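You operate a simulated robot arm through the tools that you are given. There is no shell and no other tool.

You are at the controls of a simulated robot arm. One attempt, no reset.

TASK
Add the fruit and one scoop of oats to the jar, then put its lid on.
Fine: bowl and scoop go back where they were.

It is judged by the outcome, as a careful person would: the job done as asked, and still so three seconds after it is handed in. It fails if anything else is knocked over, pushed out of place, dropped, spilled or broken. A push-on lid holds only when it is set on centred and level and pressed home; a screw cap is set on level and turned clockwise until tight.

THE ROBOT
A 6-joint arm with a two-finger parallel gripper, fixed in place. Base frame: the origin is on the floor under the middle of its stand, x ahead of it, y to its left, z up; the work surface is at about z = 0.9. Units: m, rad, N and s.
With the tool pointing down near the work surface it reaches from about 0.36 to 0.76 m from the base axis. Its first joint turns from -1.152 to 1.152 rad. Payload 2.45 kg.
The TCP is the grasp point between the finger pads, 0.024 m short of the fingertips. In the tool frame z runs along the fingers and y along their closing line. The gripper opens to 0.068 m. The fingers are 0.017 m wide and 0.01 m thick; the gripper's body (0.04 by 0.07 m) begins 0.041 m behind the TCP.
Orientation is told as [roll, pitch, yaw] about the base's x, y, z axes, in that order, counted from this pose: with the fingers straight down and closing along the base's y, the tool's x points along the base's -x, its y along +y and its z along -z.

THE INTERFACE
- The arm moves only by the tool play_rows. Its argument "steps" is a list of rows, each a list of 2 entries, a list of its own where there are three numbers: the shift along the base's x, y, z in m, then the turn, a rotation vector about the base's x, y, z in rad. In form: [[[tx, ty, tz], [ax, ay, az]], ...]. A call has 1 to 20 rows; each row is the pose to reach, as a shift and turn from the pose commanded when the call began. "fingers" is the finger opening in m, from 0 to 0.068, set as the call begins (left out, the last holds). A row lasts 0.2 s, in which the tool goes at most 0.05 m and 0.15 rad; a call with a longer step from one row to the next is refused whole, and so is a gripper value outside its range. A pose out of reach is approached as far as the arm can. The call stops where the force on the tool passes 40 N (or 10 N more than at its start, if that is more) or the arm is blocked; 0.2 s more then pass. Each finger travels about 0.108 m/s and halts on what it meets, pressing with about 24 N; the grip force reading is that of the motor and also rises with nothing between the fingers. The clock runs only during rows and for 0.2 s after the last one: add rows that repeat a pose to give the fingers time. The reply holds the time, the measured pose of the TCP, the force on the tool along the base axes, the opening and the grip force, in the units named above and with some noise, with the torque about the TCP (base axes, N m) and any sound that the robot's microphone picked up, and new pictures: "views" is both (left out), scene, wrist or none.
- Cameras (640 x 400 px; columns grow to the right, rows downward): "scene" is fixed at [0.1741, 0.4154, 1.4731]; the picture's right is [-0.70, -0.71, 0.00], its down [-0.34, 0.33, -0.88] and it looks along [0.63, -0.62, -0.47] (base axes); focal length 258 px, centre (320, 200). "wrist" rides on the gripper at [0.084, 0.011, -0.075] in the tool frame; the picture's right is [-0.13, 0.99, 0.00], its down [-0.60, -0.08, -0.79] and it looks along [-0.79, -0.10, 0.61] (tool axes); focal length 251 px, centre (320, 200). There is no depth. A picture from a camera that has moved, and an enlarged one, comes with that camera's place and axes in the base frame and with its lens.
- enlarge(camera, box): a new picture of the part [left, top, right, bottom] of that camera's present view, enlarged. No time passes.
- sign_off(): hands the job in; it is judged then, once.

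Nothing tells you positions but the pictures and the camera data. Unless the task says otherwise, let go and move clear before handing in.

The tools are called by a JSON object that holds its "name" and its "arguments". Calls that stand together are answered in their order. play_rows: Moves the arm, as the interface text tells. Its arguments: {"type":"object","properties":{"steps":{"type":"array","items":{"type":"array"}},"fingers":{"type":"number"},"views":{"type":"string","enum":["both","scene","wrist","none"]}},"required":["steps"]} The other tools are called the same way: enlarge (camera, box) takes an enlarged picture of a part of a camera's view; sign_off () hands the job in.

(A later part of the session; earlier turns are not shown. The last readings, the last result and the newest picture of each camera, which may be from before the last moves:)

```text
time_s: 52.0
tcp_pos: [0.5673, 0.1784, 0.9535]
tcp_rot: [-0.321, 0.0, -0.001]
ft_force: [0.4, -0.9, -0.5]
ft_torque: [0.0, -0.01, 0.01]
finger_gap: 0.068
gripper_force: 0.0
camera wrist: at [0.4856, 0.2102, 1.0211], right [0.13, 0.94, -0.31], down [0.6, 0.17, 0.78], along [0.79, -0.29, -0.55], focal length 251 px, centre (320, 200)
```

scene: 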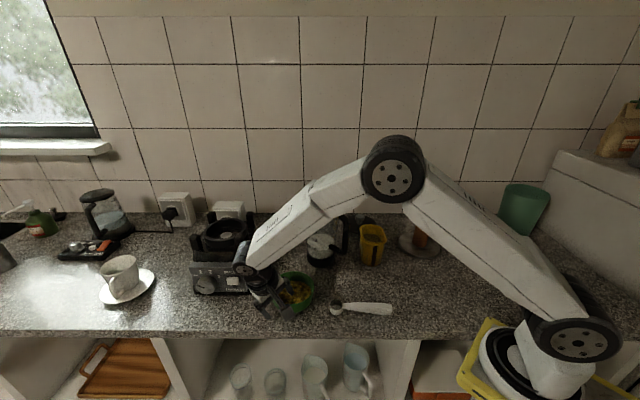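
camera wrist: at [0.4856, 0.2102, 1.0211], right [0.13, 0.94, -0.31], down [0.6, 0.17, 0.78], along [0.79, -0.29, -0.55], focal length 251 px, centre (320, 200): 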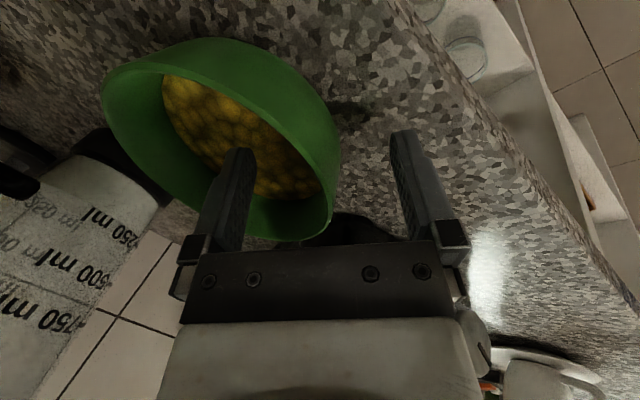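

{"name": "play_rows", "arguments": {"steps": [[[0, 0, 0], [0, 0, 0]], [[0, 0, 0], [0, 0, 0]], [[0, 0, 0], [0, 0, 0]], [[0, 0, 0], [0, 0, 0]], [[0, 0, 0], [0, 0, 0]]], "fingers": 0.0}}

```text
time_s: 53.2
tcp_pos: [0.568, 0.1781, 0.9541]
tcp_rot: [-0.319, -0.001, -0.002]
ft_force: [-0.6, 0.1, -1.1]
ft_torque: [0.06, -0.02, 0.02]
finger_gap: 0.0068
gripper_force: 23.9
camera wrist: at [0.4856, 0.2101, 1.0212], right [0.13, 0.94, -0.31], down [0.6, 0.17, 0.78], along [0.79, -0.29, -0.55], focal length 251 px, centre (320, 200)
```

scene: 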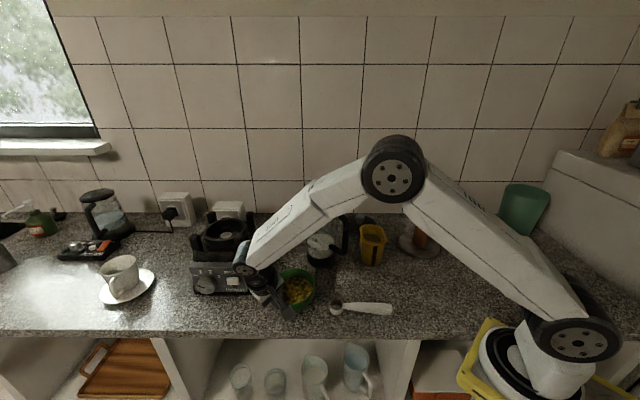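
wrist: 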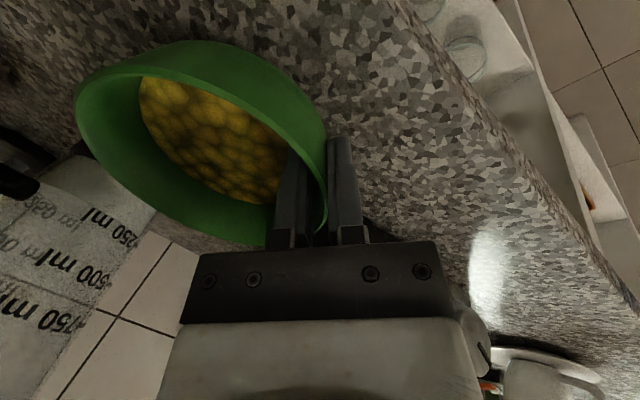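

Now the grip is clean (6.8 mm gap, no residual load). Lifting the bowl straight up.

{"name": "play_rows", "arguments": {"steps": [[[0, 0, 0.008], [0, 0, 0]], [[0, 0, 0.02], [0, 0, 0]], [[0, 0, 0.04], [0, 0, 0]], [[0, 0, 0.06], [0, 0, 0]], [[0, 0, 0.08], [0, 0, 0]], [[0, 0, 0.08], [0, 0, 0]]]}}

```text
time_s: 54.6
tcp_pos: [0.5661, 0.1773, 1.0334]
tcp_rot: [-0.319, 0.0, 0.0]
ft_force: [0.3, -0.1, -1.0]
ft_torque: [0.08, 0.03, -0.01]
finger_gap: 0.0066
gripper_force: 24.3
camera wrist: at [0.4842, 0.2101, 1.1004], right [0.13, 0.94, -0.31], down [0.6, 0.17, 0.78], along [0.79, -0.29, -0.55], focal length 251 px, centre (320, 200)
```

scene: 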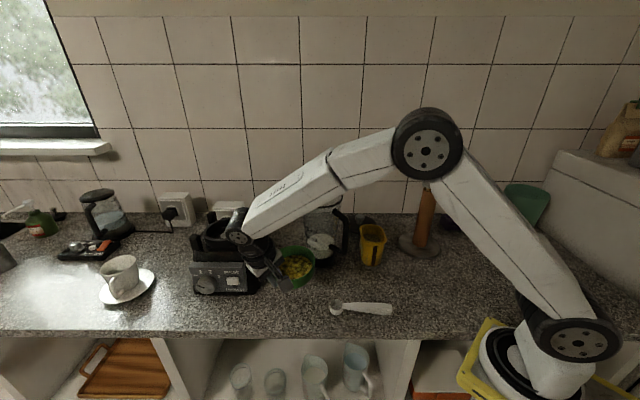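
wrist: 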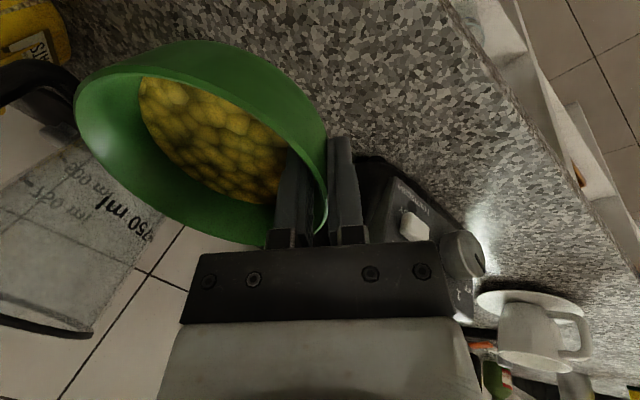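

The bowl is held steadily (about 1 N). Lifting higher and then turning it toward the jar.

{"name": "play_rows", "arguments": {"steps": [[[0, 0, 0.03], [0, 0, 0]], [[0, 0, 0.06], [0, 0, 0]], [[0, 0, 0.09], [0, 0, 0]], [[0, 0, 0.12], [0, 0, 0]], [[0, 0, 0.15], [0, 0, 0]], [[0, 0, 0.18], [0, 0, 0]], [[0, 0, 0.21], [0, 0, 0]], [[0, 0, 0.24], [0, 0, 0]], [[0, 0, 0.27], [0, 0, 0]], [[0, 0, 0.27], [0, 0, 0]]], "views": "none"}}

{"name": "play_rows", "arguments": {"steps": [[[0.003, -0.013, 0], [0, 0, -0.1]], [[0.006, -0.026, 0], [0, 0, -0.2]], [[0.009, -0.039, 0], [0, 0, -0.3]], [[0.012, -0.052, 0], [0, 0, -0.4]], [[0.015, -0.065, 0], [0, 0, -0.5]], [[0.018, -0.078, 0], [0, 0, -0.6]], [[0.021, -0.091, 0], [0, 0, -0.7]], [[0.024, -0.104, 0], [0, 0, -0.8]], [[0.027, -0.117, 0], [0, 0, -0.9]], [[0.03, -0.13, 0], [0, 0, -1.0]], [[0.033, -0.143, 0], [0, 0, -1.1]], [[0.036, -0.156, 0], [0, 0, -1.2]], [[0.039, -0.169, 0], [0, 0, -1.3]], [[0.042, -0.182, 0], [0, 0, -1.4]], [[0.045, -0.195, 0], [0, 0, -1.5]], [[0.048, -0.208, 0], [0, 0, -1.6]], [[0.052, -0.2245, 0], [0, 0, -1.649]], [[0.052, -0.2245, 0], [0, 0, -1.649]]]}}

```text
time_s: 56.8
tcp_pos: [0.567, 0.1774, 1.3033]
tcp_rot: [-0.321, 0.001, 0.0]
ft_force: [0.3, 0.1, -0.9]
ft_torque: [0.09, -0.02, -0.04]
finger_gap: 0.0069
gripper_force: 24.1
```

```text
time_s: 60.6
tcp_pos: [0.6086, -0.0462, 1.2934]
tcp_rot: [-0.316, 0.0, -1.651]
ft_force: [-0.1, -1.1, -1.4]
ft_torque: [0.0, -0.06, 0.0]
finger_gap: 0.0069
gripper_force: 24.0
out of reach, approached as far as the arm can: row 14, 15, 16, 17, 18
camera wrist: at [0.6514, 0.0332, 1.3603], right [0.93, -0.21, -0.31], down [0.12, -0.62, 0.78], along [-0.35, -0.76, -0.55], focal length 251 px, centre (320, 200)
```

scene: 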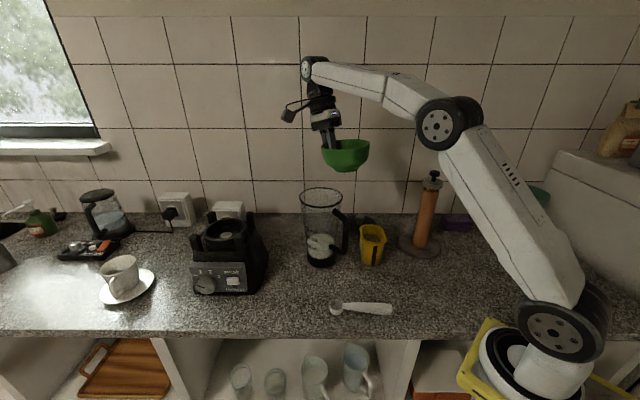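
wrist: 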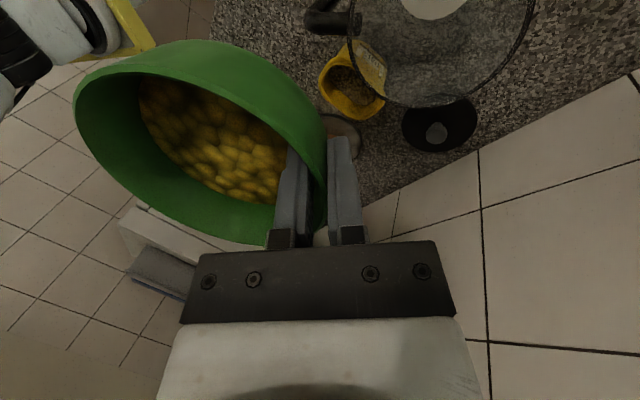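

The bowl is level above and in front of the jar. Let me check the jar's mouth position precisely before pouring.

{"name": "enlarge", "arguments": {"camera": "scene", "box": [280, 130, 390, 280]}}

{"name": "enlarge", "arguments": {"camera": "wrist", "box": [300, 0, 560, 170]}}

```text
2.67 times, centred on (335, 205) of scene
camera zoom: at [0.1741, 0.4154, 1.4731], right [-0.7, -0.71, 0.0], down [-0.34, 0.33, -0.88], along [0.63, -0.62, -0.47], focal length 688 px, centre (280, 187)
```

zoom: 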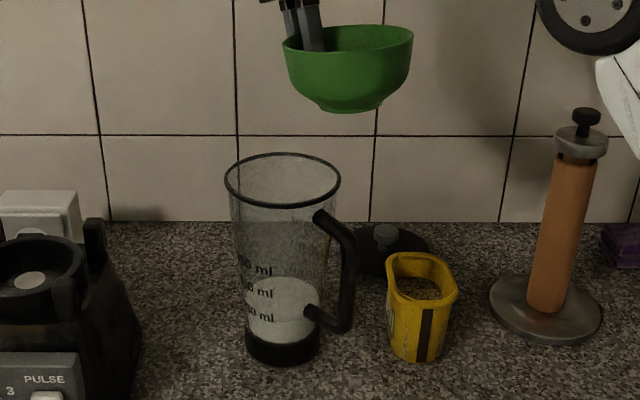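

```text
2.35 times, centred on (430, 85) of wrist
camera zoom: at [0.6514, 0.0332, 1.3603], right [0.93, -0.21, -0.31], down [0.12, -0.62, 0.78], along [-0.35, -0.76, -0.55], focal length 592 px, centre (61, 471)
```

zoom: 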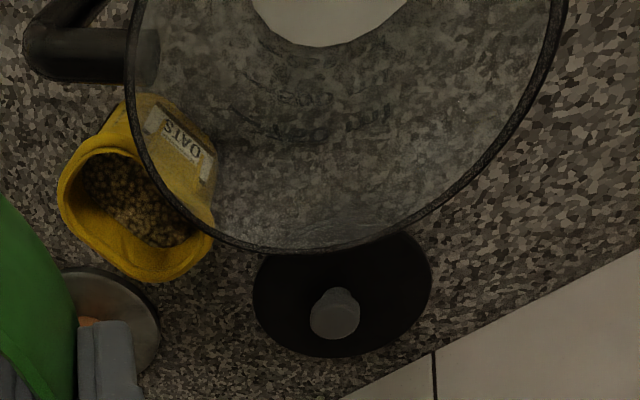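

The jar mouth is centred at about (0.644, -0.051), radius ≈ 0.063, rim z ≈ 1.128. I'll now bring the bowl's lip over the jar mouth with a gentle first tilt.

{"name": "play_rows", "arguments": {"steps": [[[0.0024, -0.0012, 0], [-0.0046, -0.0583, 0]], [[0.0047, -0.0024, 0], [-0.0092, -0.1166, 0]], [[0.0172, -0.0034, -0.004], [-0.0152, -0.1914, 0]], [[0.0296, -0.0043, -0.008], [-0.0211, -0.2662, 0]], [[0.0445, -0.0055, -0.013], [-0.027, -0.341, 0]], [[0.0595, -0.0067, -0.018], [-0.0329, -0.4157, 0]], [[0.0745, -0.0079, -0.023], [-0.0388, -0.4905, 0]], [[0.0894, -0.0091, -0.028], [-0.0447, -0.5652, 0]], [[0.1044, -0.0103, -0.033], [-0.0507, -0.64, 0]], [[0.1193, -0.0114, -0.038], [-0.0566, -0.7148, 0]], [[0.1193, -0.0114, -0.038], [-0.0566, -0.7148, 0]]]}}

```text
time_s: 63.0
tcp_pos: [0.7289, -0.0579, 1.2539]
tcp_rot: [0.397, 0.002, -1.652]
ft_force: [0.1, 0.3, -0.2]
ft_torque: [0.01, -0.05, -0.03]
finger_gap: 0.0066
gripper_force: 23.6
camera wrist: at [0.7181, 0.025, 1.3274], right [0.9, -0.2, 0.38], down [-0.43, -0.57, 0.7], along [0.08, -0.79, -0.6], focal length 251 px, centre (320, 200)
```

scene: 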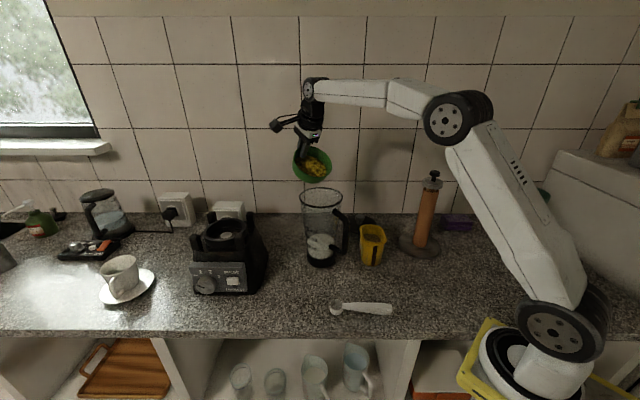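
wrist: 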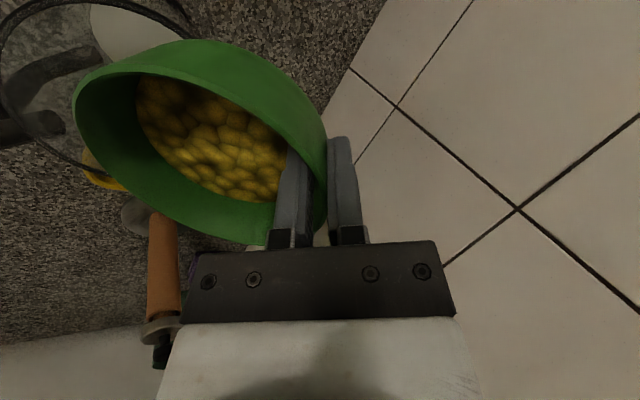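

{"name": "enlarge", "arguments": {"camera": "scene", "box": [270, 100, 390, 280]}}

{"name": "enlarge", "arguments": {"camera": "wrist", "box": [0, 0, 350, 250]}}

```text
2.22 times, centred on (330, 190) of scene
camera zoom: at [0.1741, 0.4154, 1.4731], right [-0.7, -0.71, 0.0], down [-0.34, 0.33, -0.88], along [0.63, -0.62, -0.47], focal length 573 px, centre (298, 222)
```

zoom: 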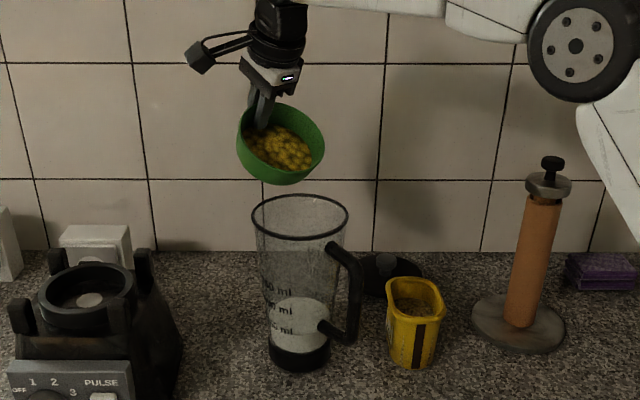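

```text
1.60 times, centred on (175, 125) of wrist
camera zoom: at [0.7181, 0.025, 1.3274], right [0.9, -0.2, 0.38], down [-0.43, -0.57, 0.7], along [0.08, -0.79, -0.6], focal length 402 px, centre (552, 320)
```

zoom: 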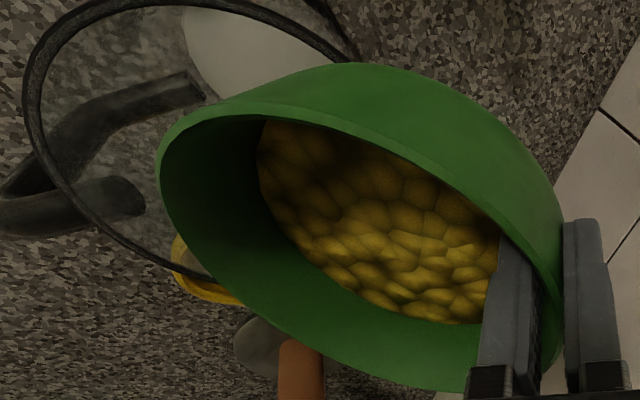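

The lip is over the jar mouth and nothing has moved yet. Continuing to tilt slowly.

{"name": "play_rows", "arguments": {"steps": [[[0.0034, -0.0003, 0.0031], [-0.0062, -0.0778, 0]], [[0.0025, -0.0002, 0.0071], [-0.0121, -0.1525, 0]], [[-0.0018, 0.0001, 0.0108], [-0.018, -0.2273, 0]], [[-0.0055, 0.0004, 0.0131], [-0.0239, -0.3021, 0]], [[-0.0125, 0.001, 0.0157], [-0.0298, -0.3768, 0]], [[-0.0198, 0.0016, 0.0168], [-0.0357, -0.4516, 0]], [[-0.0198, 0.0016, 0.0168], [-0.0357, -0.4516, 0]]]}}

```text
time_s: 64.6
tcp_pos: [0.7089, -0.0561, 1.2717]
tcp_rot: [0.851, 0.0, -1.65]
ft_force: [0.0, 0.0, -1.8]
ft_torque: [0.02, -0.02, -0.01]
finger_gap: 0.0069
gripper_force: 23.7
camera wrist: at [0.6683, 0.0289, 1.329], right [0.64, -0.18, 0.75], down [-0.69, -0.55, 0.46], along [0.33, -0.81, -0.48], focal length 251 px, centre (320, 200)
```

scene: 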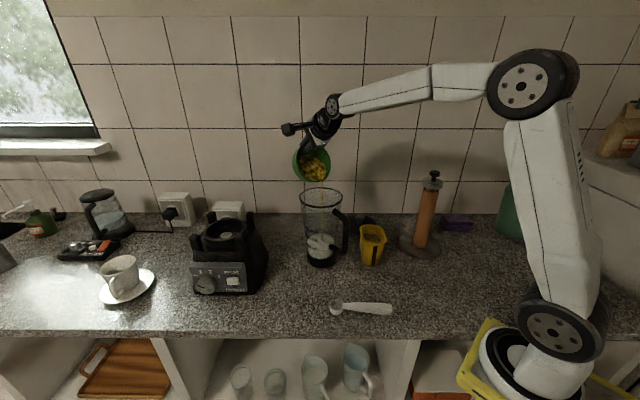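
wrist: 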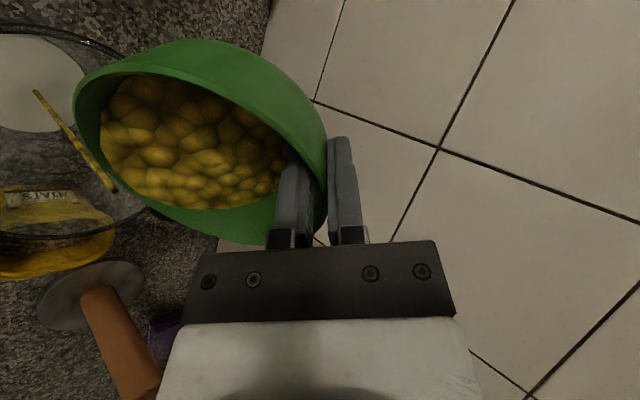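

{"name": "enlarge", "arguments": {"camera": "wrist", "box": [0, 30, 330, 260]}}

{"name": "enlarge", "arguments": {"camera": "scene", "box": [270, 110, 390, 280]}}

```text
1.74 times, centred on (165, 145) of wrist
camera zoom: at [0.6683, 0.0289, 1.329], right [0.64, -0.18, 0.75], down [-0.69, -0.55, 0.46], along [0.33, -0.81, -0.48], focal length 437 px, centre (590, 296)
```

zoom: 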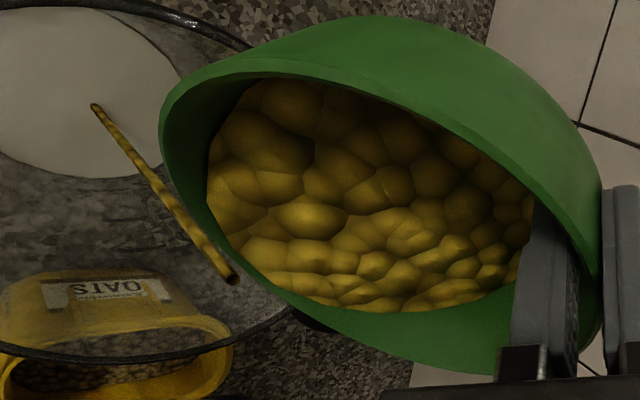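

```text
2.35 times, centred on (330, 195) of scene
camera zoom: at [0.1741, 0.4154, 1.4731], right [-0.7, -0.71, 0.0], down [-0.34, 0.33, -0.88], along [0.63, -0.62, -0.47], focal length 607 px, centre (296, 212)
```

zoom: 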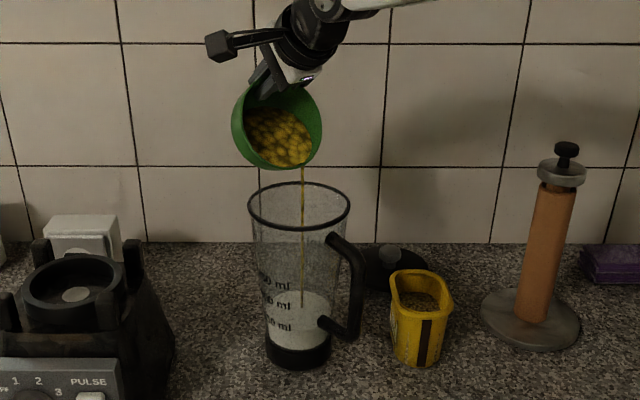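

The fruit pours as a stream, and it's falling neatly into the middle of the jar. Continuing slowly, keeping the lip in place.

{"name": "play_rows", "arguments": {"steps": [[[-0.0038, 0.0003, 0.0008], [-0.003, -0.0374, 0]], [[-0.0077, 0.0006, 0.0015], [-0.0059, -0.0748, 0]], [[-0.0117, 0.0009, 0.0015], [-0.0089, -0.1122, 0]], [[-0.0157, 0.0012, 0.0015], [-0.0118, -0.1495, 0]], [[-0.0157, 0.0012, 0.0015], [-0.0118, -0.1495, 0]]]}}

```text
time_s: 65.8
tcp_pos: [0.6933, -0.0551, 1.2722]
tcp_rot: [1.002, 0.003, -1.65]
ft_force: [0.0, -0.2, -0.5]
ft_torque: [-0.04, 0.03, 0.0]
finger_gap: 0.0066
gripper_force: 23.9
camera wrist: at [0.6439, 0.0321, 1.3219], right [0.52, -0.17, 0.83], down [-0.76, -0.55, 0.36], along [0.39, -0.82, -0.42], focal length 251 px, centre (320, 200)
```

scene: 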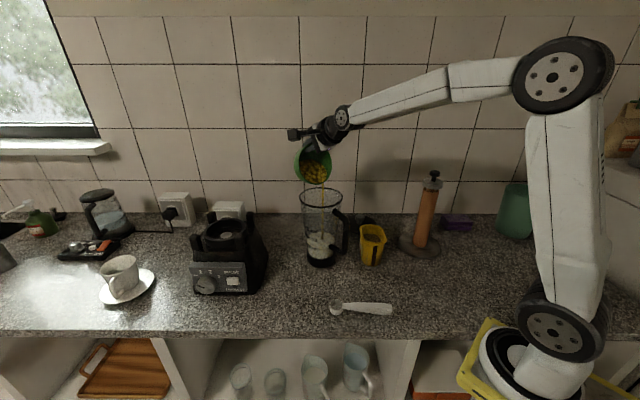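
wrist: 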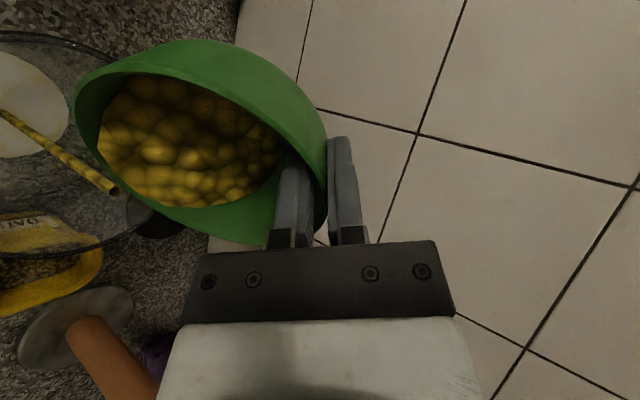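

{"name": "enlarge", "arguments": {"camera": "scene", "box": [280, 130, 370, 280]}}

{"name": "enlarge", "arguments": {"camera": "wrist", "box": [0, 30, 330, 260]}}

```text
2.67 times, centred on (325, 205) of scene
camera zoom: at [0.1741, 0.4154, 1.4731], right [-0.7, -0.71, 0.0], down [-0.34, 0.33, -0.88], along [0.63, -0.62, -0.47], focal length 688 px, centre (307, 187)
```

zoom: 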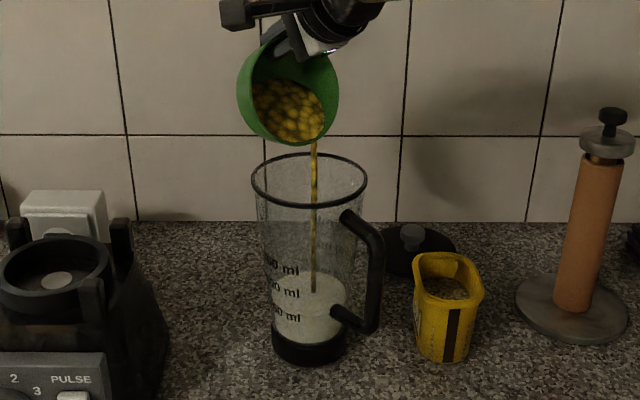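

```text
1.74 times, centred on (165, 145) of wrist
camera zoom: at [0.6439, 0.0321, 1.3219], right [0.52, -0.17, 0.83], down [-0.76, -0.55, 0.36], along [0.39, -0.82, -0.42], focal length 437 px, centre (590, 296)
```

zoom: 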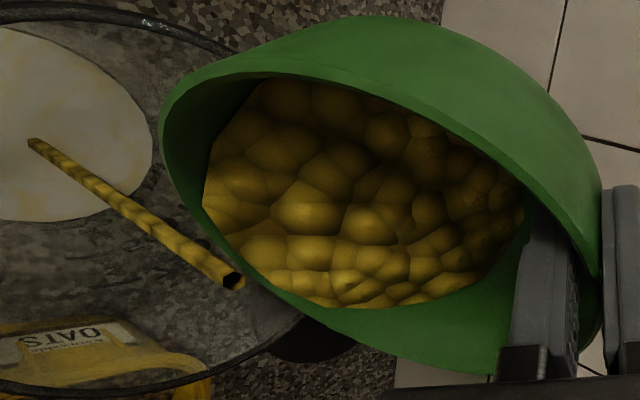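

The stream lands at the middle of the jar. Continuing.

{"name": "play_rows", "arguments": {"steps": [[[-0.0054, 0.0004, 0.0007], [-0.0039, -0.0498, 0]], [[-0.0109, 0.0009, 0.0001], [-0.0079, -0.0997, 0]], [[-0.0163, 0.0013, -0.0008], [-0.0118, -0.1495, 0]], [[-0.0219, 0.0017, 0], [-0.0158, -0.1994, 0]], [[-0.0275, 0.0022, 0.0005], [-0.0197, -0.2492, 0]], [[-0.0332, 0.0026, 0.0008], [-0.0237, -0.2991, 0]], [[-0.0332, 0.0026, 0.0008], [-0.0237, -0.2991, 0]]]}}

```text
time_s: 67.4
tcp_pos: [0.6598, -0.0537, 1.2745]
tcp_rot: [1.301, 0.003, -1.649]
ft_force: [0.3, -0.3, -0.7]
ft_torque: [-0.03, 0.0, -0.05]
finger_gap: 0.0064
gripper_force: 24.1
out of reach, approached as far as the arm can: row 3
camera wrist: at [0.5988, 0.0349, 1.3036], right [0.25, -0.15, 0.96], down [-0.83, -0.54, 0.13], along [0.5, -0.83, -0.26], focal length 251 px, centre (320, 200)
```

scene: 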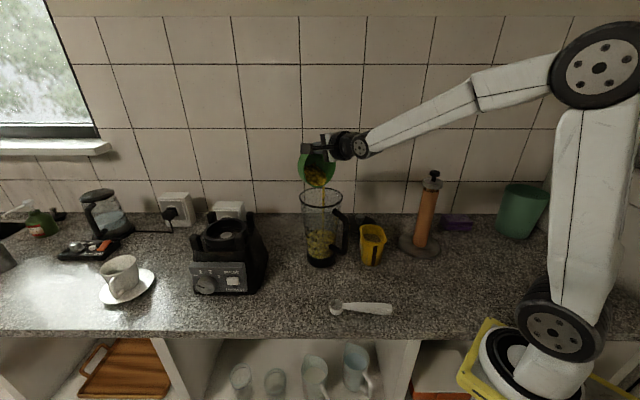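
wrist: 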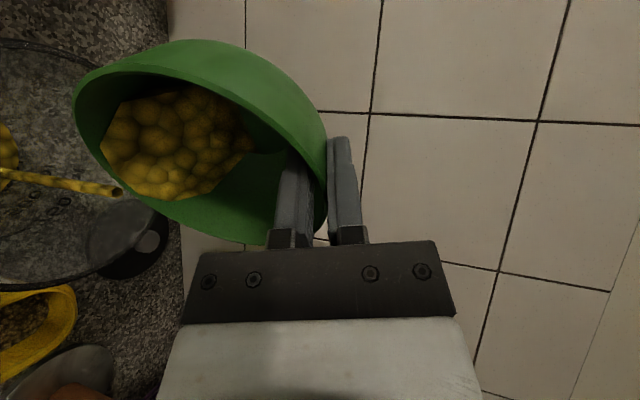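

{"name": "play_rows", "arguments": {"steps": [[[-0.0084, 0.0007, -0.0002], [-0.0059, -0.0748, 0]], [[-0.0168, 0.0013, -0.0009], [-0.0118, -0.1495, 0]], [[-0.0241, 0.0019, -0.0023], [-0.0178, -0.2243, 0]], [[-0.0313, 0.0025, -0.0044], [-0.0237, -0.2991, 0]], [[-0.0384, 0.003, -0.007], [-0.0296, -0.3738, 0]], [[-0.0452, 0.0036, -0.0102], [-0.0355, -0.4486, 0]], [[-0.0452, 0.0036, -0.0102], [-0.0355, -0.4486, 0]]]}}

```text
time_s: 69.0
tcp_pos: [0.6135, -0.0495, 1.2646]
tcp_rot: [1.752, 0.001, -1.65]
ft_force: [-0.6, 0.0, -0.2]
ft_torque: [-0.03, 0.03, 0.0]
finger_gap: 0.0059
gripper_force: 24.2
camera wrist: at [0.5469, 0.0398, 1.261], right [-0.19, -0.12, 0.98], down [-0.81, -0.54, -0.22], along [0.55, -0.83, 0.01], focal length 251 px, centre (320, 200)
```

scene: 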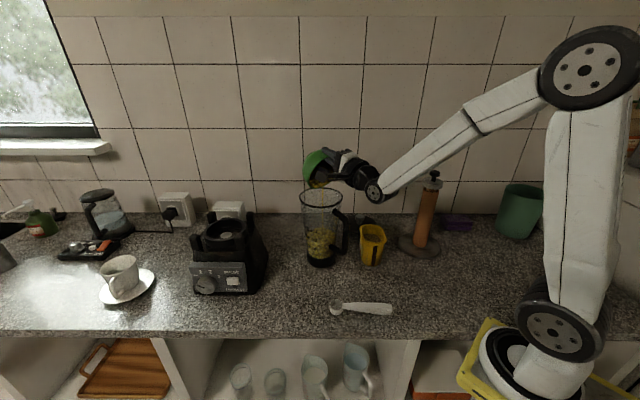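
wrist: 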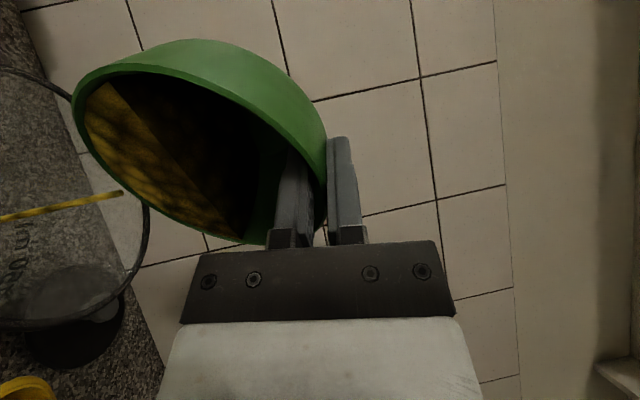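

{"name": "play_rows", "arguments": {"steps": [[[-0.0045, 0.0003, -0.0026], [-0.0039, -0.0498, 0]], [[-0.009, 0.0007, -0.0052], [-0.0079, -0.0997, 0]], [[-0.0132, 0.001, -0.0083], [-0.0118, -0.1495, 0]], [[-0.0174, 0.0014, -0.0114], [-0.0158, -0.1994, 0]], [[-0.0208, 0.0016, -0.015], [-0.0197, -0.2492, 0]], [[-0.0242, 0.0019, -0.0185], [-0.0237, -0.2991, 0]], [[-0.0242, 0.0019, -0.0185], [-0.0237, -0.2991, 0]], [[-0.0242, 0.0019, -0.0185], [-0.0237, -0.2991, 0]], [[-0.0242, 0.0019, -0.0185], [-0.0237, -0.2991, 0]]]}}

```text
time_s: 71.0
tcp_pos: [0.5898, -0.0457, 1.2462]
tcp_rot: [2.05, 0.0, -1.647]
ft_force: [-0.7, -0.3, -0.3]
ft_torque: [0.02, 0.04, -0.01]
finger_gap: 0.0062
gripper_force: 24.2
camera wrist: at [0.5275, 0.0416, 1.2203], right [-0.47, -0.09, 0.88], down [-0.71, -0.55, -0.44], along [0.52, -0.83, 0.19], focal length 251 px, centre (320, 200)
```

scene: 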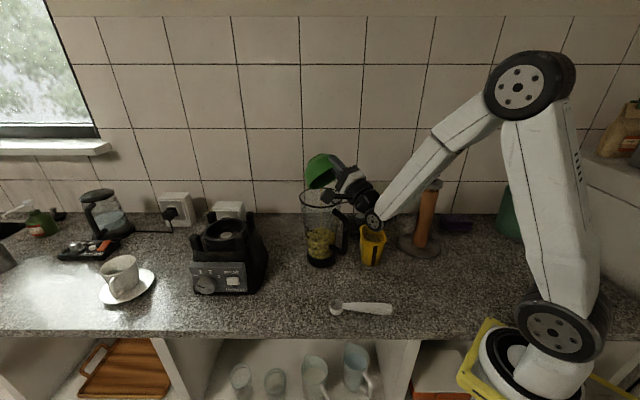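
wrist: 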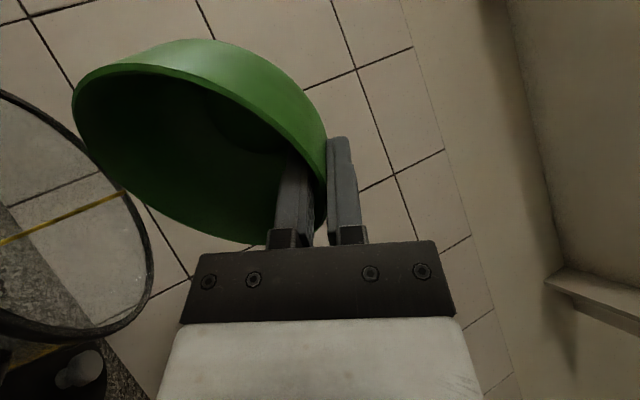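

{"name": "play_rows", "arguments": {"steps": [[[0, 0, 0], [-0.0039, -0.0498, 0]], [[0, 0, 0], [-0.0079, -0.0997, 0]], [[0, 0, 0], [-0.0079, -0.0997, 0]], [[0, 0, 0], [-0.0079, -0.0997, 0]], [[0, 0, 0], [-0.0079, -0.0997, 0]], [[0, 0, 0], [-0.0079, -0.0997, 0]], [[0, 0, 0], [-0.0079, -0.0997, 0]], [[0, 0, 0], [-0.0079, -0.0997, 0]]]}}

{"name": "enlarge", "arguments": {"camera": "wrist", "box": [0, 30, 330, 260]}}

{"name": "enlarge", "arguments": {"camera": "scene", "box": [280, 140, 390, 280]}}

```text
time_s: 72.8
tcp_pos: [0.5899, -0.0474, 1.245]
tcp_rot: [2.151, 0.002, -1.648]
ft_force: [-0.3, -0.3, 0.7]
ft_torque: [0.0, 0.01, -0.01]
finger_gap: 0.0061
gripper_force: 24.2
camera wrist: at [0.5303, 0.0414, 1.2127], right [-0.55, -0.09, 0.83], down [-0.67, -0.55, -0.5], along [0.5, -0.83, 0.25], focal length 251 px, centre (320, 200)
```

scene: 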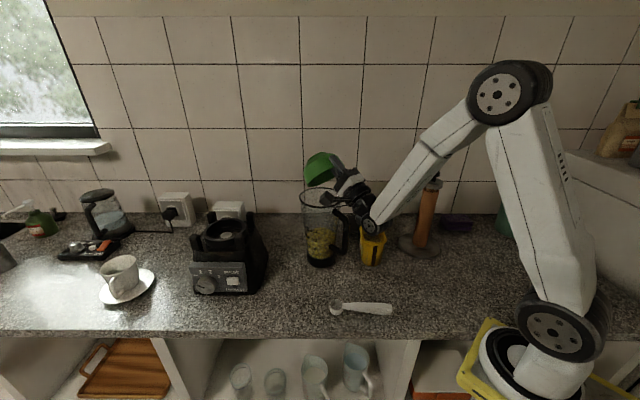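
wrist: 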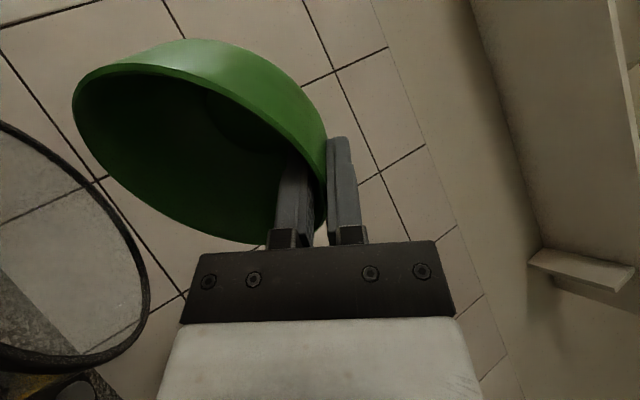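

```text
1.74 times, centred on (165, 145) of wrist
camera zoom: at [0.5303, 0.0414, 1.2127], right [-0.55, -0.09, 0.83], down [-0.67, -0.55, -0.5], along [0.5, -0.83, 0.25], focal length 437 px, centre (590, 296)
```

zoom: 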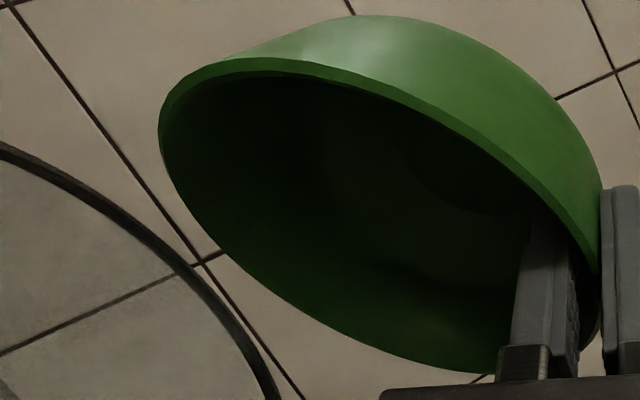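

```text
2.86 times, centred on (335, 210) of scene
camera zoom: at [0.1741, 0.4154, 1.4731], right [-0.7, -0.71, 0.0], down [-0.34, 0.33, -0.88], along [0.63, -0.62, -0.47], focal length 737 px, centre (277, 171)
```

zoom: 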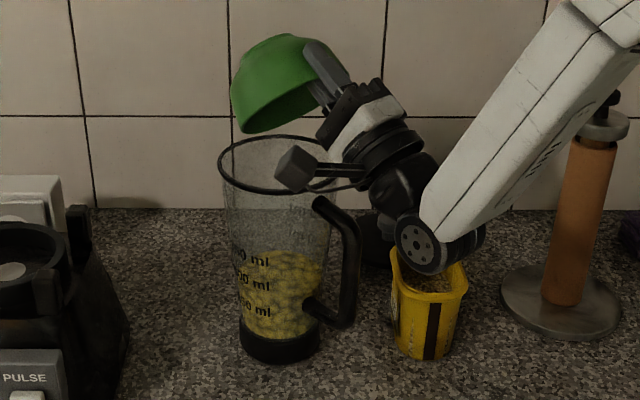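

The bowl is empty and all the fruit is in the jar with nothing spilled. Retracing the path to bring the bowl upright.

{"name": "play_rows", "arguments": {"steps": [[[0.0053, -0.0004, 0.0157], [0.0118, 0.1495, 0]], [[0.0153, -0.0012, 0.0307], [0.0237, 0.2991, 0]], [[0.0292, -0.0023, 0.0407], [0.0355, 0.4486, 0]], [[0.0442, -0.0035, 0.0457], [0.0473, 0.5981, 0]], [[0.0581, -0.0046, 0.0507], [0.0592, 0.7477, 0]], [[0.0751, -0.0059, 0.0507], [0.071, 0.8972, 0]], [[0.092, -0.0073, 0.0507], [0.0828, 1.0467, 0]], [[0.107, -0.0085, 0.0457], [0.0947, 1.1963, 0]], [[0.1219, -0.0096, 0.0457], [0.1065, 1.3458, 0]], [[0.1319, -0.0104, 0.0407], [0.1184, 1.4954, 0]], [[0.1369, -0.0108, 0.0407], [0.1302, 1.6449, 0]], [[0.1146, -0.0091, 0.0407], [0.142, 1.7944, 0]], [[0.0897, -0.0071, 0.0457], [0.1539, 1.944, 0]], [[0.0648, -0.0051, 0.0507], [0.1657, 2.0935, 0]], [[0.0399, -0.0032, 0.0507], [0.1775, 2.243, 0]], [[0.0179, -0.0014, 0.0507], [0.1894, 2.3926, 0]], [[0.01, -0.0008, 0.0507], [0.1946, 2.4594, 0]], [[0.01, -0.0008, 0.0507], [0.1946, 2.4594, 0]]]}}

```text
time_s: 76.6
tcp_pos: [0.6009, -0.0478, 1.2953]
tcp_rot: [-0.317, -0.001, -1.651]
ft_force: [1.0, 0.6, -0.1]
ft_torque: [0.03, -0.06, 0.0]
finger_gap: 0.006
gripper_force: 24.0
camera wrist: at [0.6432, 0.0317, 1.3627], right [0.93, -0.2, -0.31], down [0.12, -0.62, 0.78], along [-0.35, -0.76, -0.55], focal length 251 px, centre (320, 200)
```

scene: 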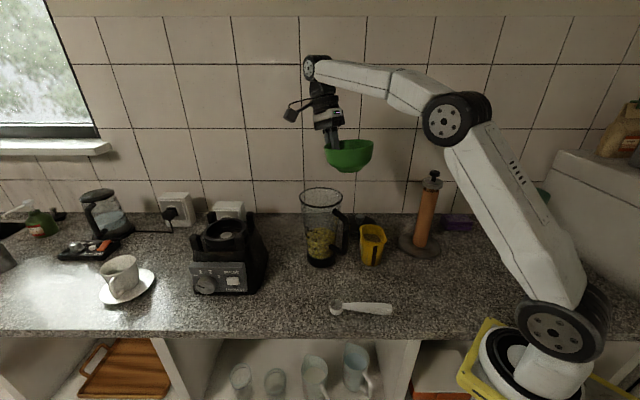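
wrist: 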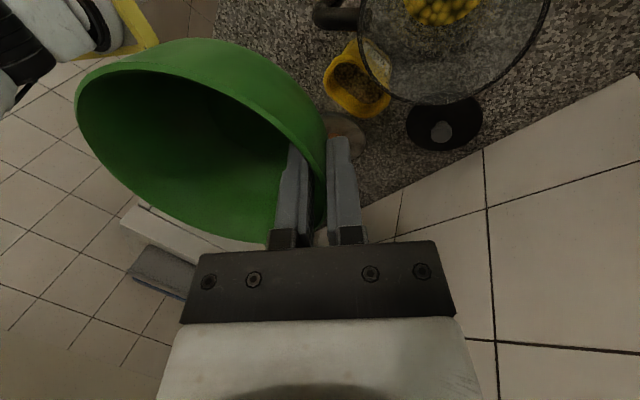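

{"name": "play_rows", "arguments": {"steps": [[[-0.002, 0.0135, 0], [0, 0, 0.1]], [[-0.004, 0.027, 0], [0, 0, 0.2]], [[-0.006, 0.04, 0], [0, 0, 0.3]], [[-0.008, 0.0535, 0], [0, 0, 0.4]], [[-0.01, 0.067, 0], [0, 0, 0.5]], [[-0.012, 0.08, 0], [0, 0, 0.6]], [[-0.014, 0.0935, 0], [0, 0, 0.7]], [[-0.016, 0.107, 0], [0, 0, 0.8]], [[-0.018, 0.12, 0], [0, 0, 0.9]], [[-0.02, 0.1335, 0], [0, 0, 1.0]], [[-0.022, 0.147, 0], [0, 0, 1.1]], [[-0.024, 0.16, 0], [0, 0, 1.2]], [[-0.026, 0.1735, 0], [0, 0, 1.3]], [[-0.028, 0.187, 0], [0, 0, 1.4]], [[-0.03, 0.2, 0], [0, 0, 1.5]], [[-0.032, 0.2135, 0], [0, 0, 1.6]], [[-0.0335, 0.2258, 0], [0, 0, 1.651]], [[-0.0335, 0.2258, 0], [0, 0, 1.651]]], "views": "none"}}

```text
time_s: 80.4
tcp_pos: [0.5678, 0.1782, 1.2964]
tcp_rot: [-0.315, 0.001, 0.001]
ft_force: [-0.5, -0.6, -0.5]
ft_torque: [0.05, -0.01, 0.02]
finger_gap: 0.006
gripper_force: 23.5
```

{"name": "play_rows", "arguments": {"steps": [[[0, 0, -0.04], [0, 0, 0]], [[0, 0, -0.08], [0, 0, 0]], [[0, 0, -0.12], [0, 0, 0]], [[0, 0, -0.16], [0, 0, 0]], [[0, 0, -0.2], [0, 0, 0]], [[0, 0, -0.24], [0, 0, 0]], [[0, 0, -0.27], [0, 0, 0]], [[0, 0, -0.3], [0, 0, 0]], [[0, 0, -0.32], [0, 0, 0]], [[0, 0, -0.328], [0, 0, 0]], [[0, 0, -0.334], [0, 0, 0]], [[0, 0, -0.334], [0, 0, 0]]]}}

```text
time_s: 83.0
tcp_pos: [0.566, 0.1781, 0.9619]
tcp_rot: [-0.315, 0.001, -0.002]
ft_force: [-0.5, 0.3, -0.1]
ft_torque: [0.04, 0.02, 0.0]
finger_gap: 0.0061
gripper_force: 24.3
camera wrist: at [0.4837, 0.21, 1.0294], right [0.13, 0.94, -0.31], down [0.6, 0.17, 0.78], along [0.79, -0.29, -0.55], focal length 251 px, centre (320, 200)
```

scene: 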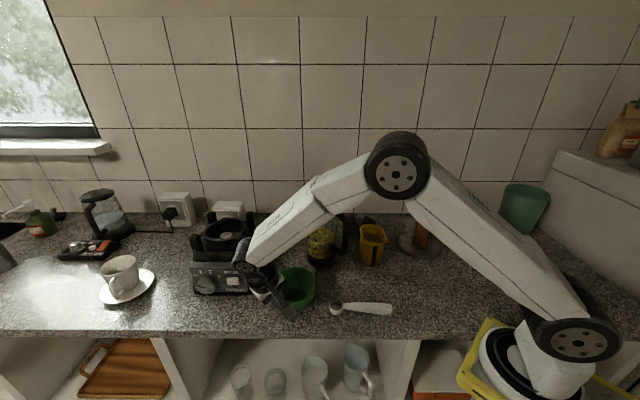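
wrist: 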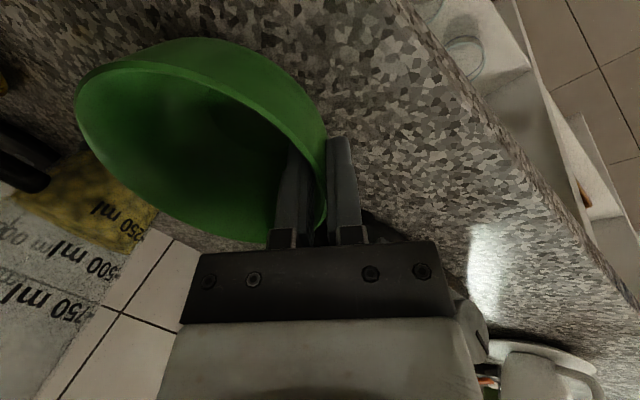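

{"name": "play_rows", "arguments": {"steps": [[[0.001, 0, -0.002], [0, 0, 0]], [[0.001, 0, -0.004], [0, 0, 0]], [[0.001, 0, -0.006], [0, 0, 0]], [[0.001, 0, -0.0075], [0, 0, 0]], [[0.001, 0, -0.0075], [0, 0, 0]]], "views": "wrist"}}

```text
time_s: 84.2
tcp_pos: [0.5689, 0.1779, 0.9526]
tcp_rot: [-0.315, 0.0, 0.0]
ft_force: [-0.4, -0.5, -0.6]
ft_torque: [0.04, 0.01, 0.02]
finger_gap: 0.006
gripper_force: 23.9
camera wrist: at [0.4861, 0.2105, 1.021], right [0.13, 0.94, -0.31], down [0.6, 0.17, 0.78], along [0.79, -0.29, -0.55], focal length 251 px, centre (320, 200)
```

wrist: 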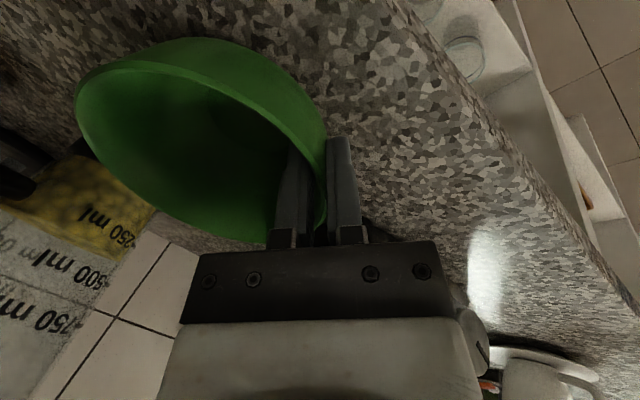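

{"name": "play_rows", "arguments": {"steps": [[[0, 0, -0.001], [0, 0, 0]], [[0, 0, -0.002], [0, 0, 0]], [[0, 0, -0.002], [0, 0, 0]]], "views": "none"}}

```text
time_s: 85.0
tcp_pos: [0.5681, 0.1776, 0.9517]
tcp_rot: [-0.316, -0.001, -0.001]
ft_force: [-2.5, 2.3, 8.9]
ft_torque: [-0.19, 0.11, -0.07]
finger_gap: 0.006
gripper_force: 23.4
```

The bowl is touching down (8.9 N). I'll ease off a millimetre and release.

{"name": "play_rows", "arguments": {"steps": [[[0, 0, 0.0012], [0, 0, 0]], [[0, 0, 0.0012], [0, 0, 0]]], "views": "none"}}

{"name": "play_rows", "arguments": {"steps": [[[0, 0, 0], [0, 0, 0]], [[0, 0, 0], [0, 0, 0]], [[0, 0, 0], [0, 0, 0]], [[0, 0, 0], [0, 0, 0]]], "fingers": 0.068}}

```text
time_s: 85.6
tcp_pos: [0.5691, 0.1776, 0.9521]
tcp_rot: [-0.315, 0.003, -0.001]
ft_force: [0.2, -0.7, -0.3]
ft_torque: [0.05, 0.0, 0.01]
finger_gap: 0.0061
gripper_force: 23.6
```

```text
time_s: 86.6
tcp_pos: [0.5694, 0.1777, 0.9544]
tcp_rot: [-0.317, 0.0, -0.001]
ft_force: [-0.5, -0.4, -0.2]
ft_torque: [0.01, 0.01, 0.01]
finger_gap: 0.0679
gripper_force: 0.1
camera wrist: at [0.4861, 0.2097, 1.0207], right [0.13, 0.94, -0.31], down [0.6, 0.17, 0.78], along [0.79, -0.29, -0.55], focal length 251 px, centre (320, 200)
```

scene: 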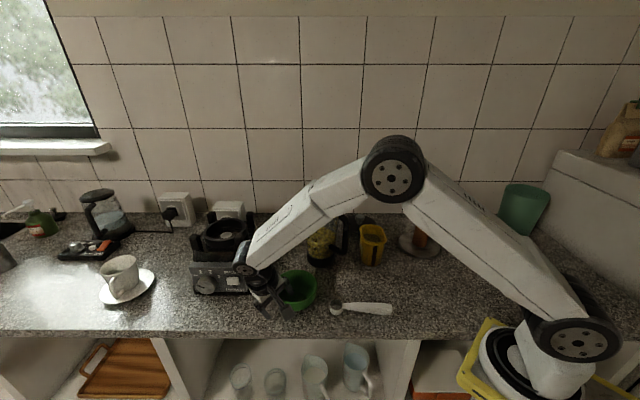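
wrist: 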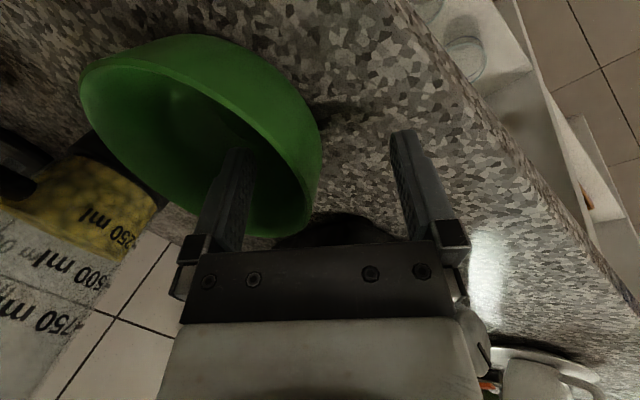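

{"name": "play_rows", "arguments": {"steps": [[[0, 0, 0.03], [0, 0, 0]], [[0, 0, 0.06], [0, 0, 0]], [[0, 0, 0.1], [0.08, 0, 0]], [[0, 0, 0.14], [0.16, 0, 0]], [[-0.02, 0, 0.18], [0.24, 0, 0]], [[-0.05, -0.01, 0.21], [0.316, 0, 0]], [[-0.05, -0.01, 0.21], [0.316, 0, 0]]]}}

```text
time_s: 88.2
tcp_pos: [0.5178, 0.1682, 1.1634]
tcp_rot: [0.0, 0.002, 0.0]
ft_force: [-0.9, -0.8, -0.1]
ft_torque: [0.03, -0.01, -0.01]
finger_gap: 0.0678
gripper_force: 0.1
camera wrist: at [0.4353, 0.1777, 1.2383], right [0.13, 0.99, 0.0], down [0.6, -0.08, 0.79], along [0.79, -0.1, -0.61], focal length 251 px, centre (320, 200)
```

scene: 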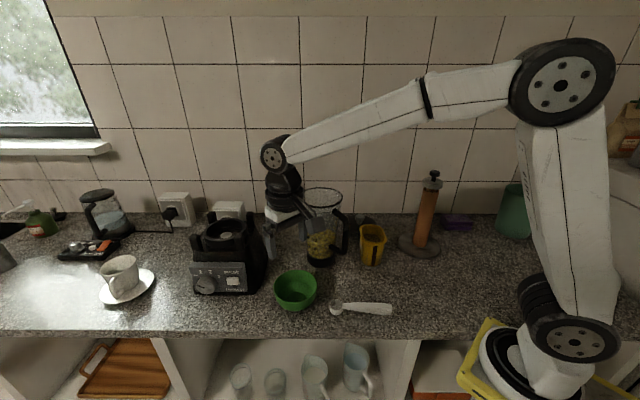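
wrist: 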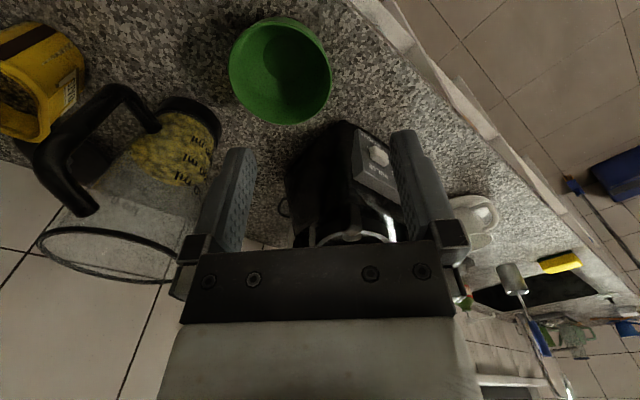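

The bowl is back in place, upright. Next, the scoop: I'll move above its handle with the tool turned across it.

{"name": "play_rows", "arguments": {"steps": [[[-0.015, -0.024, 0], [0, 0, 0.107]], [[-0.03, -0.048, -0.01], [0, 0, 0.214]], [[-0.046, -0.072, -0.03], [0, 0, 0.321]], [[-0.061, -0.096, -0.05], [0, 0, 0.428]], [[-0.076, -0.12, -0.07], [0, 0, 0.535]], [[-0.092, -0.144, -0.09], [0, 0, 0.642]], [[-0.107, -0.167, -0.113], [0, 0, 0.75]], [[-0.107, -0.167, -0.113], [0, 0, 0.75]]]}}

```text
time_s: 90.0
tcp_pos: [0.4131, 0.0023, 1.0497]
tcp_rot: [0.001, -0.001, 0.75]
ft_force: [-0.3, -0.5, 0.6]
ft_torque: [0.03, 0.0, 0.0]
finger_gap: 0.0681
gripper_force: 0.0
camera wrist: at [0.3449, -0.0484, 1.125], right [-0.58, 0.81, 0.0], down [0.5, 0.35, 0.79], along [0.64, 0.46, -0.61], focal length 251 px, centre (320, 200)
```

scene: 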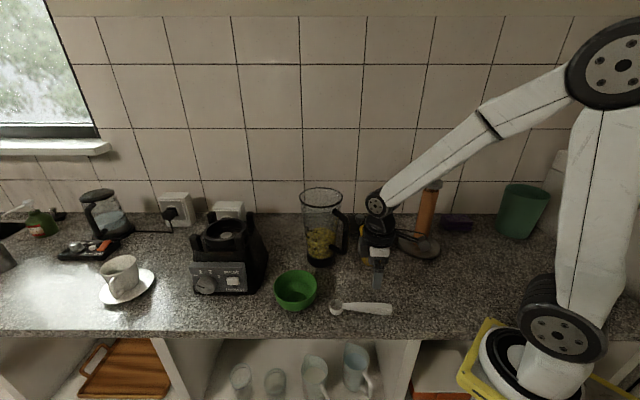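
wrist: 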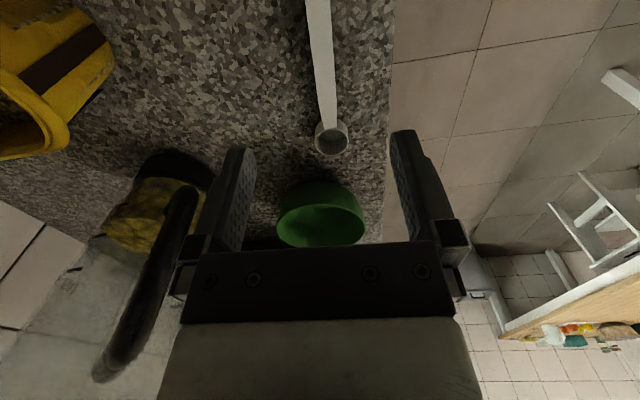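

{"name": "enlarge", "arguments": {"camera": "wrist", "box": [260, 0, 400, 170]}}

{"name": "enlarge", "arguments": {"camera": "scene", "box": [310, 240, 430, 330]}}

```text
2.35 times, centred on (330, 85) of wrist
camera zoom: at [0.3449, -0.0484, 1.125], right [-0.58, 0.81, 0.0], down [0.5, 0.35, 0.79], along [0.64, 0.46, -0.61], focal length 592 px, centre (296, 471)
```

zoom: 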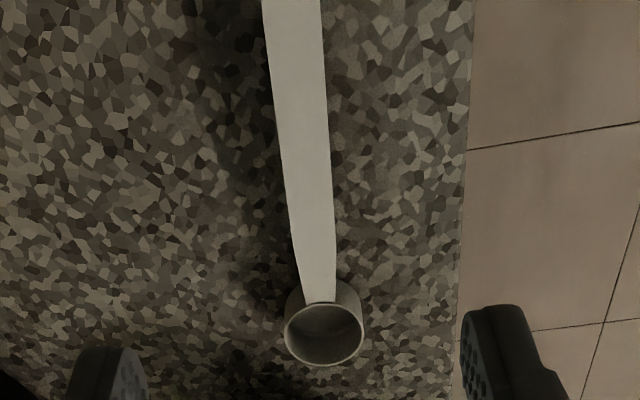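

```text
4.44 times, centred on (370, 285) of scene
camera zoom: at [0.1741, 0.4154, 1.4731], right [-0.7, -0.71, 0.0], down [-0.34, 0.33, -0.88], along [0.63, -0.62, -0.47], focal length 1146 px, centre (98, -178)
```

zoom: 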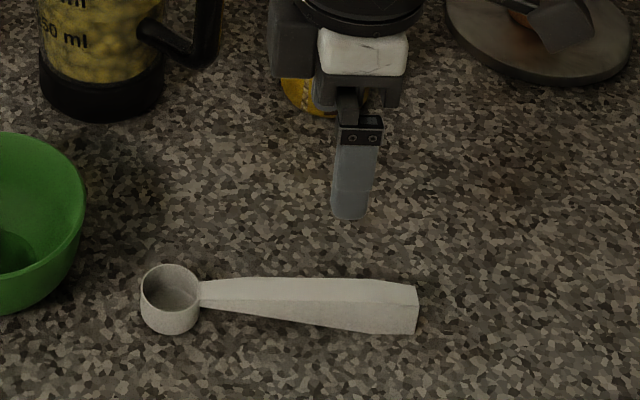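

The scoop's handle runs along (0.74, 0.67); cup centre ≈ (0.475, 0.061). I'll descend straddling the handle about 9 cm behind the cup.

{"name": "play_rows", "arguments": {"steps": [[[-0.002, 0, -0.03], [0, 0, -0.015]], [[-0.003, -0.0007, -0.06], [0, 0, -0.015]], [[-0.003, -0.0007, -0.09], [0, 0, -0.015]], [[-0.003, -0.0007, -0.11], [0, 0, -0.015]], [[-0.003, -0.0007, -0.117], [0, 0, -0.015]], [[-0.003, -0.0007, -0.121], [0, 0, -0.015]], [[-0.003, -0.0007, -0.121], [0, 0, -0.015]]]}}

```text
time_s: 91.6
tcp_pos: [0.4075, -0.0004, 0.9308]
tcp_rot: [0.002, 0.001, 0.735]
ft_force: [-0.3, 0.5, -0.3]
ft_torque: [0.0, -0.02, 0.03]
finger_gap: 0.0679
gripper_force: 0.1
camera wrist: at [0.3399, -0.0498, 1.005], right [-0.57, 0.82, 0.0], down [0.5, 0.35, 0.79], along [0.65, 0.45, -0.61], focal length 251 px, centre (320, 200)
```

scene: 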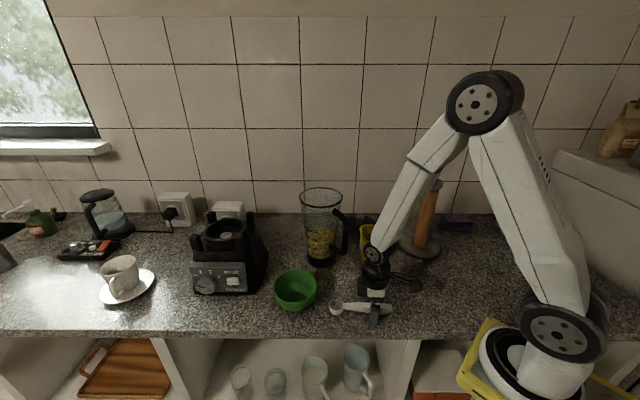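
wrist: 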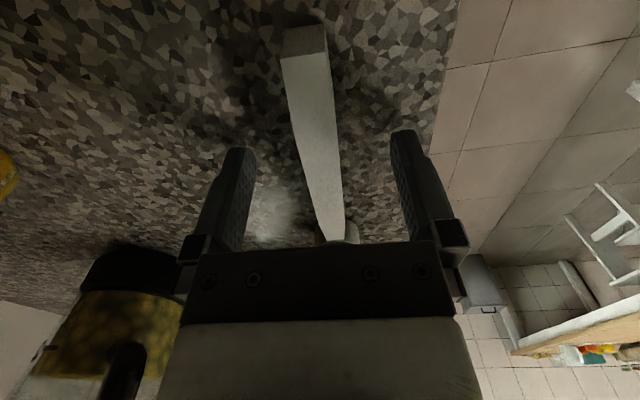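

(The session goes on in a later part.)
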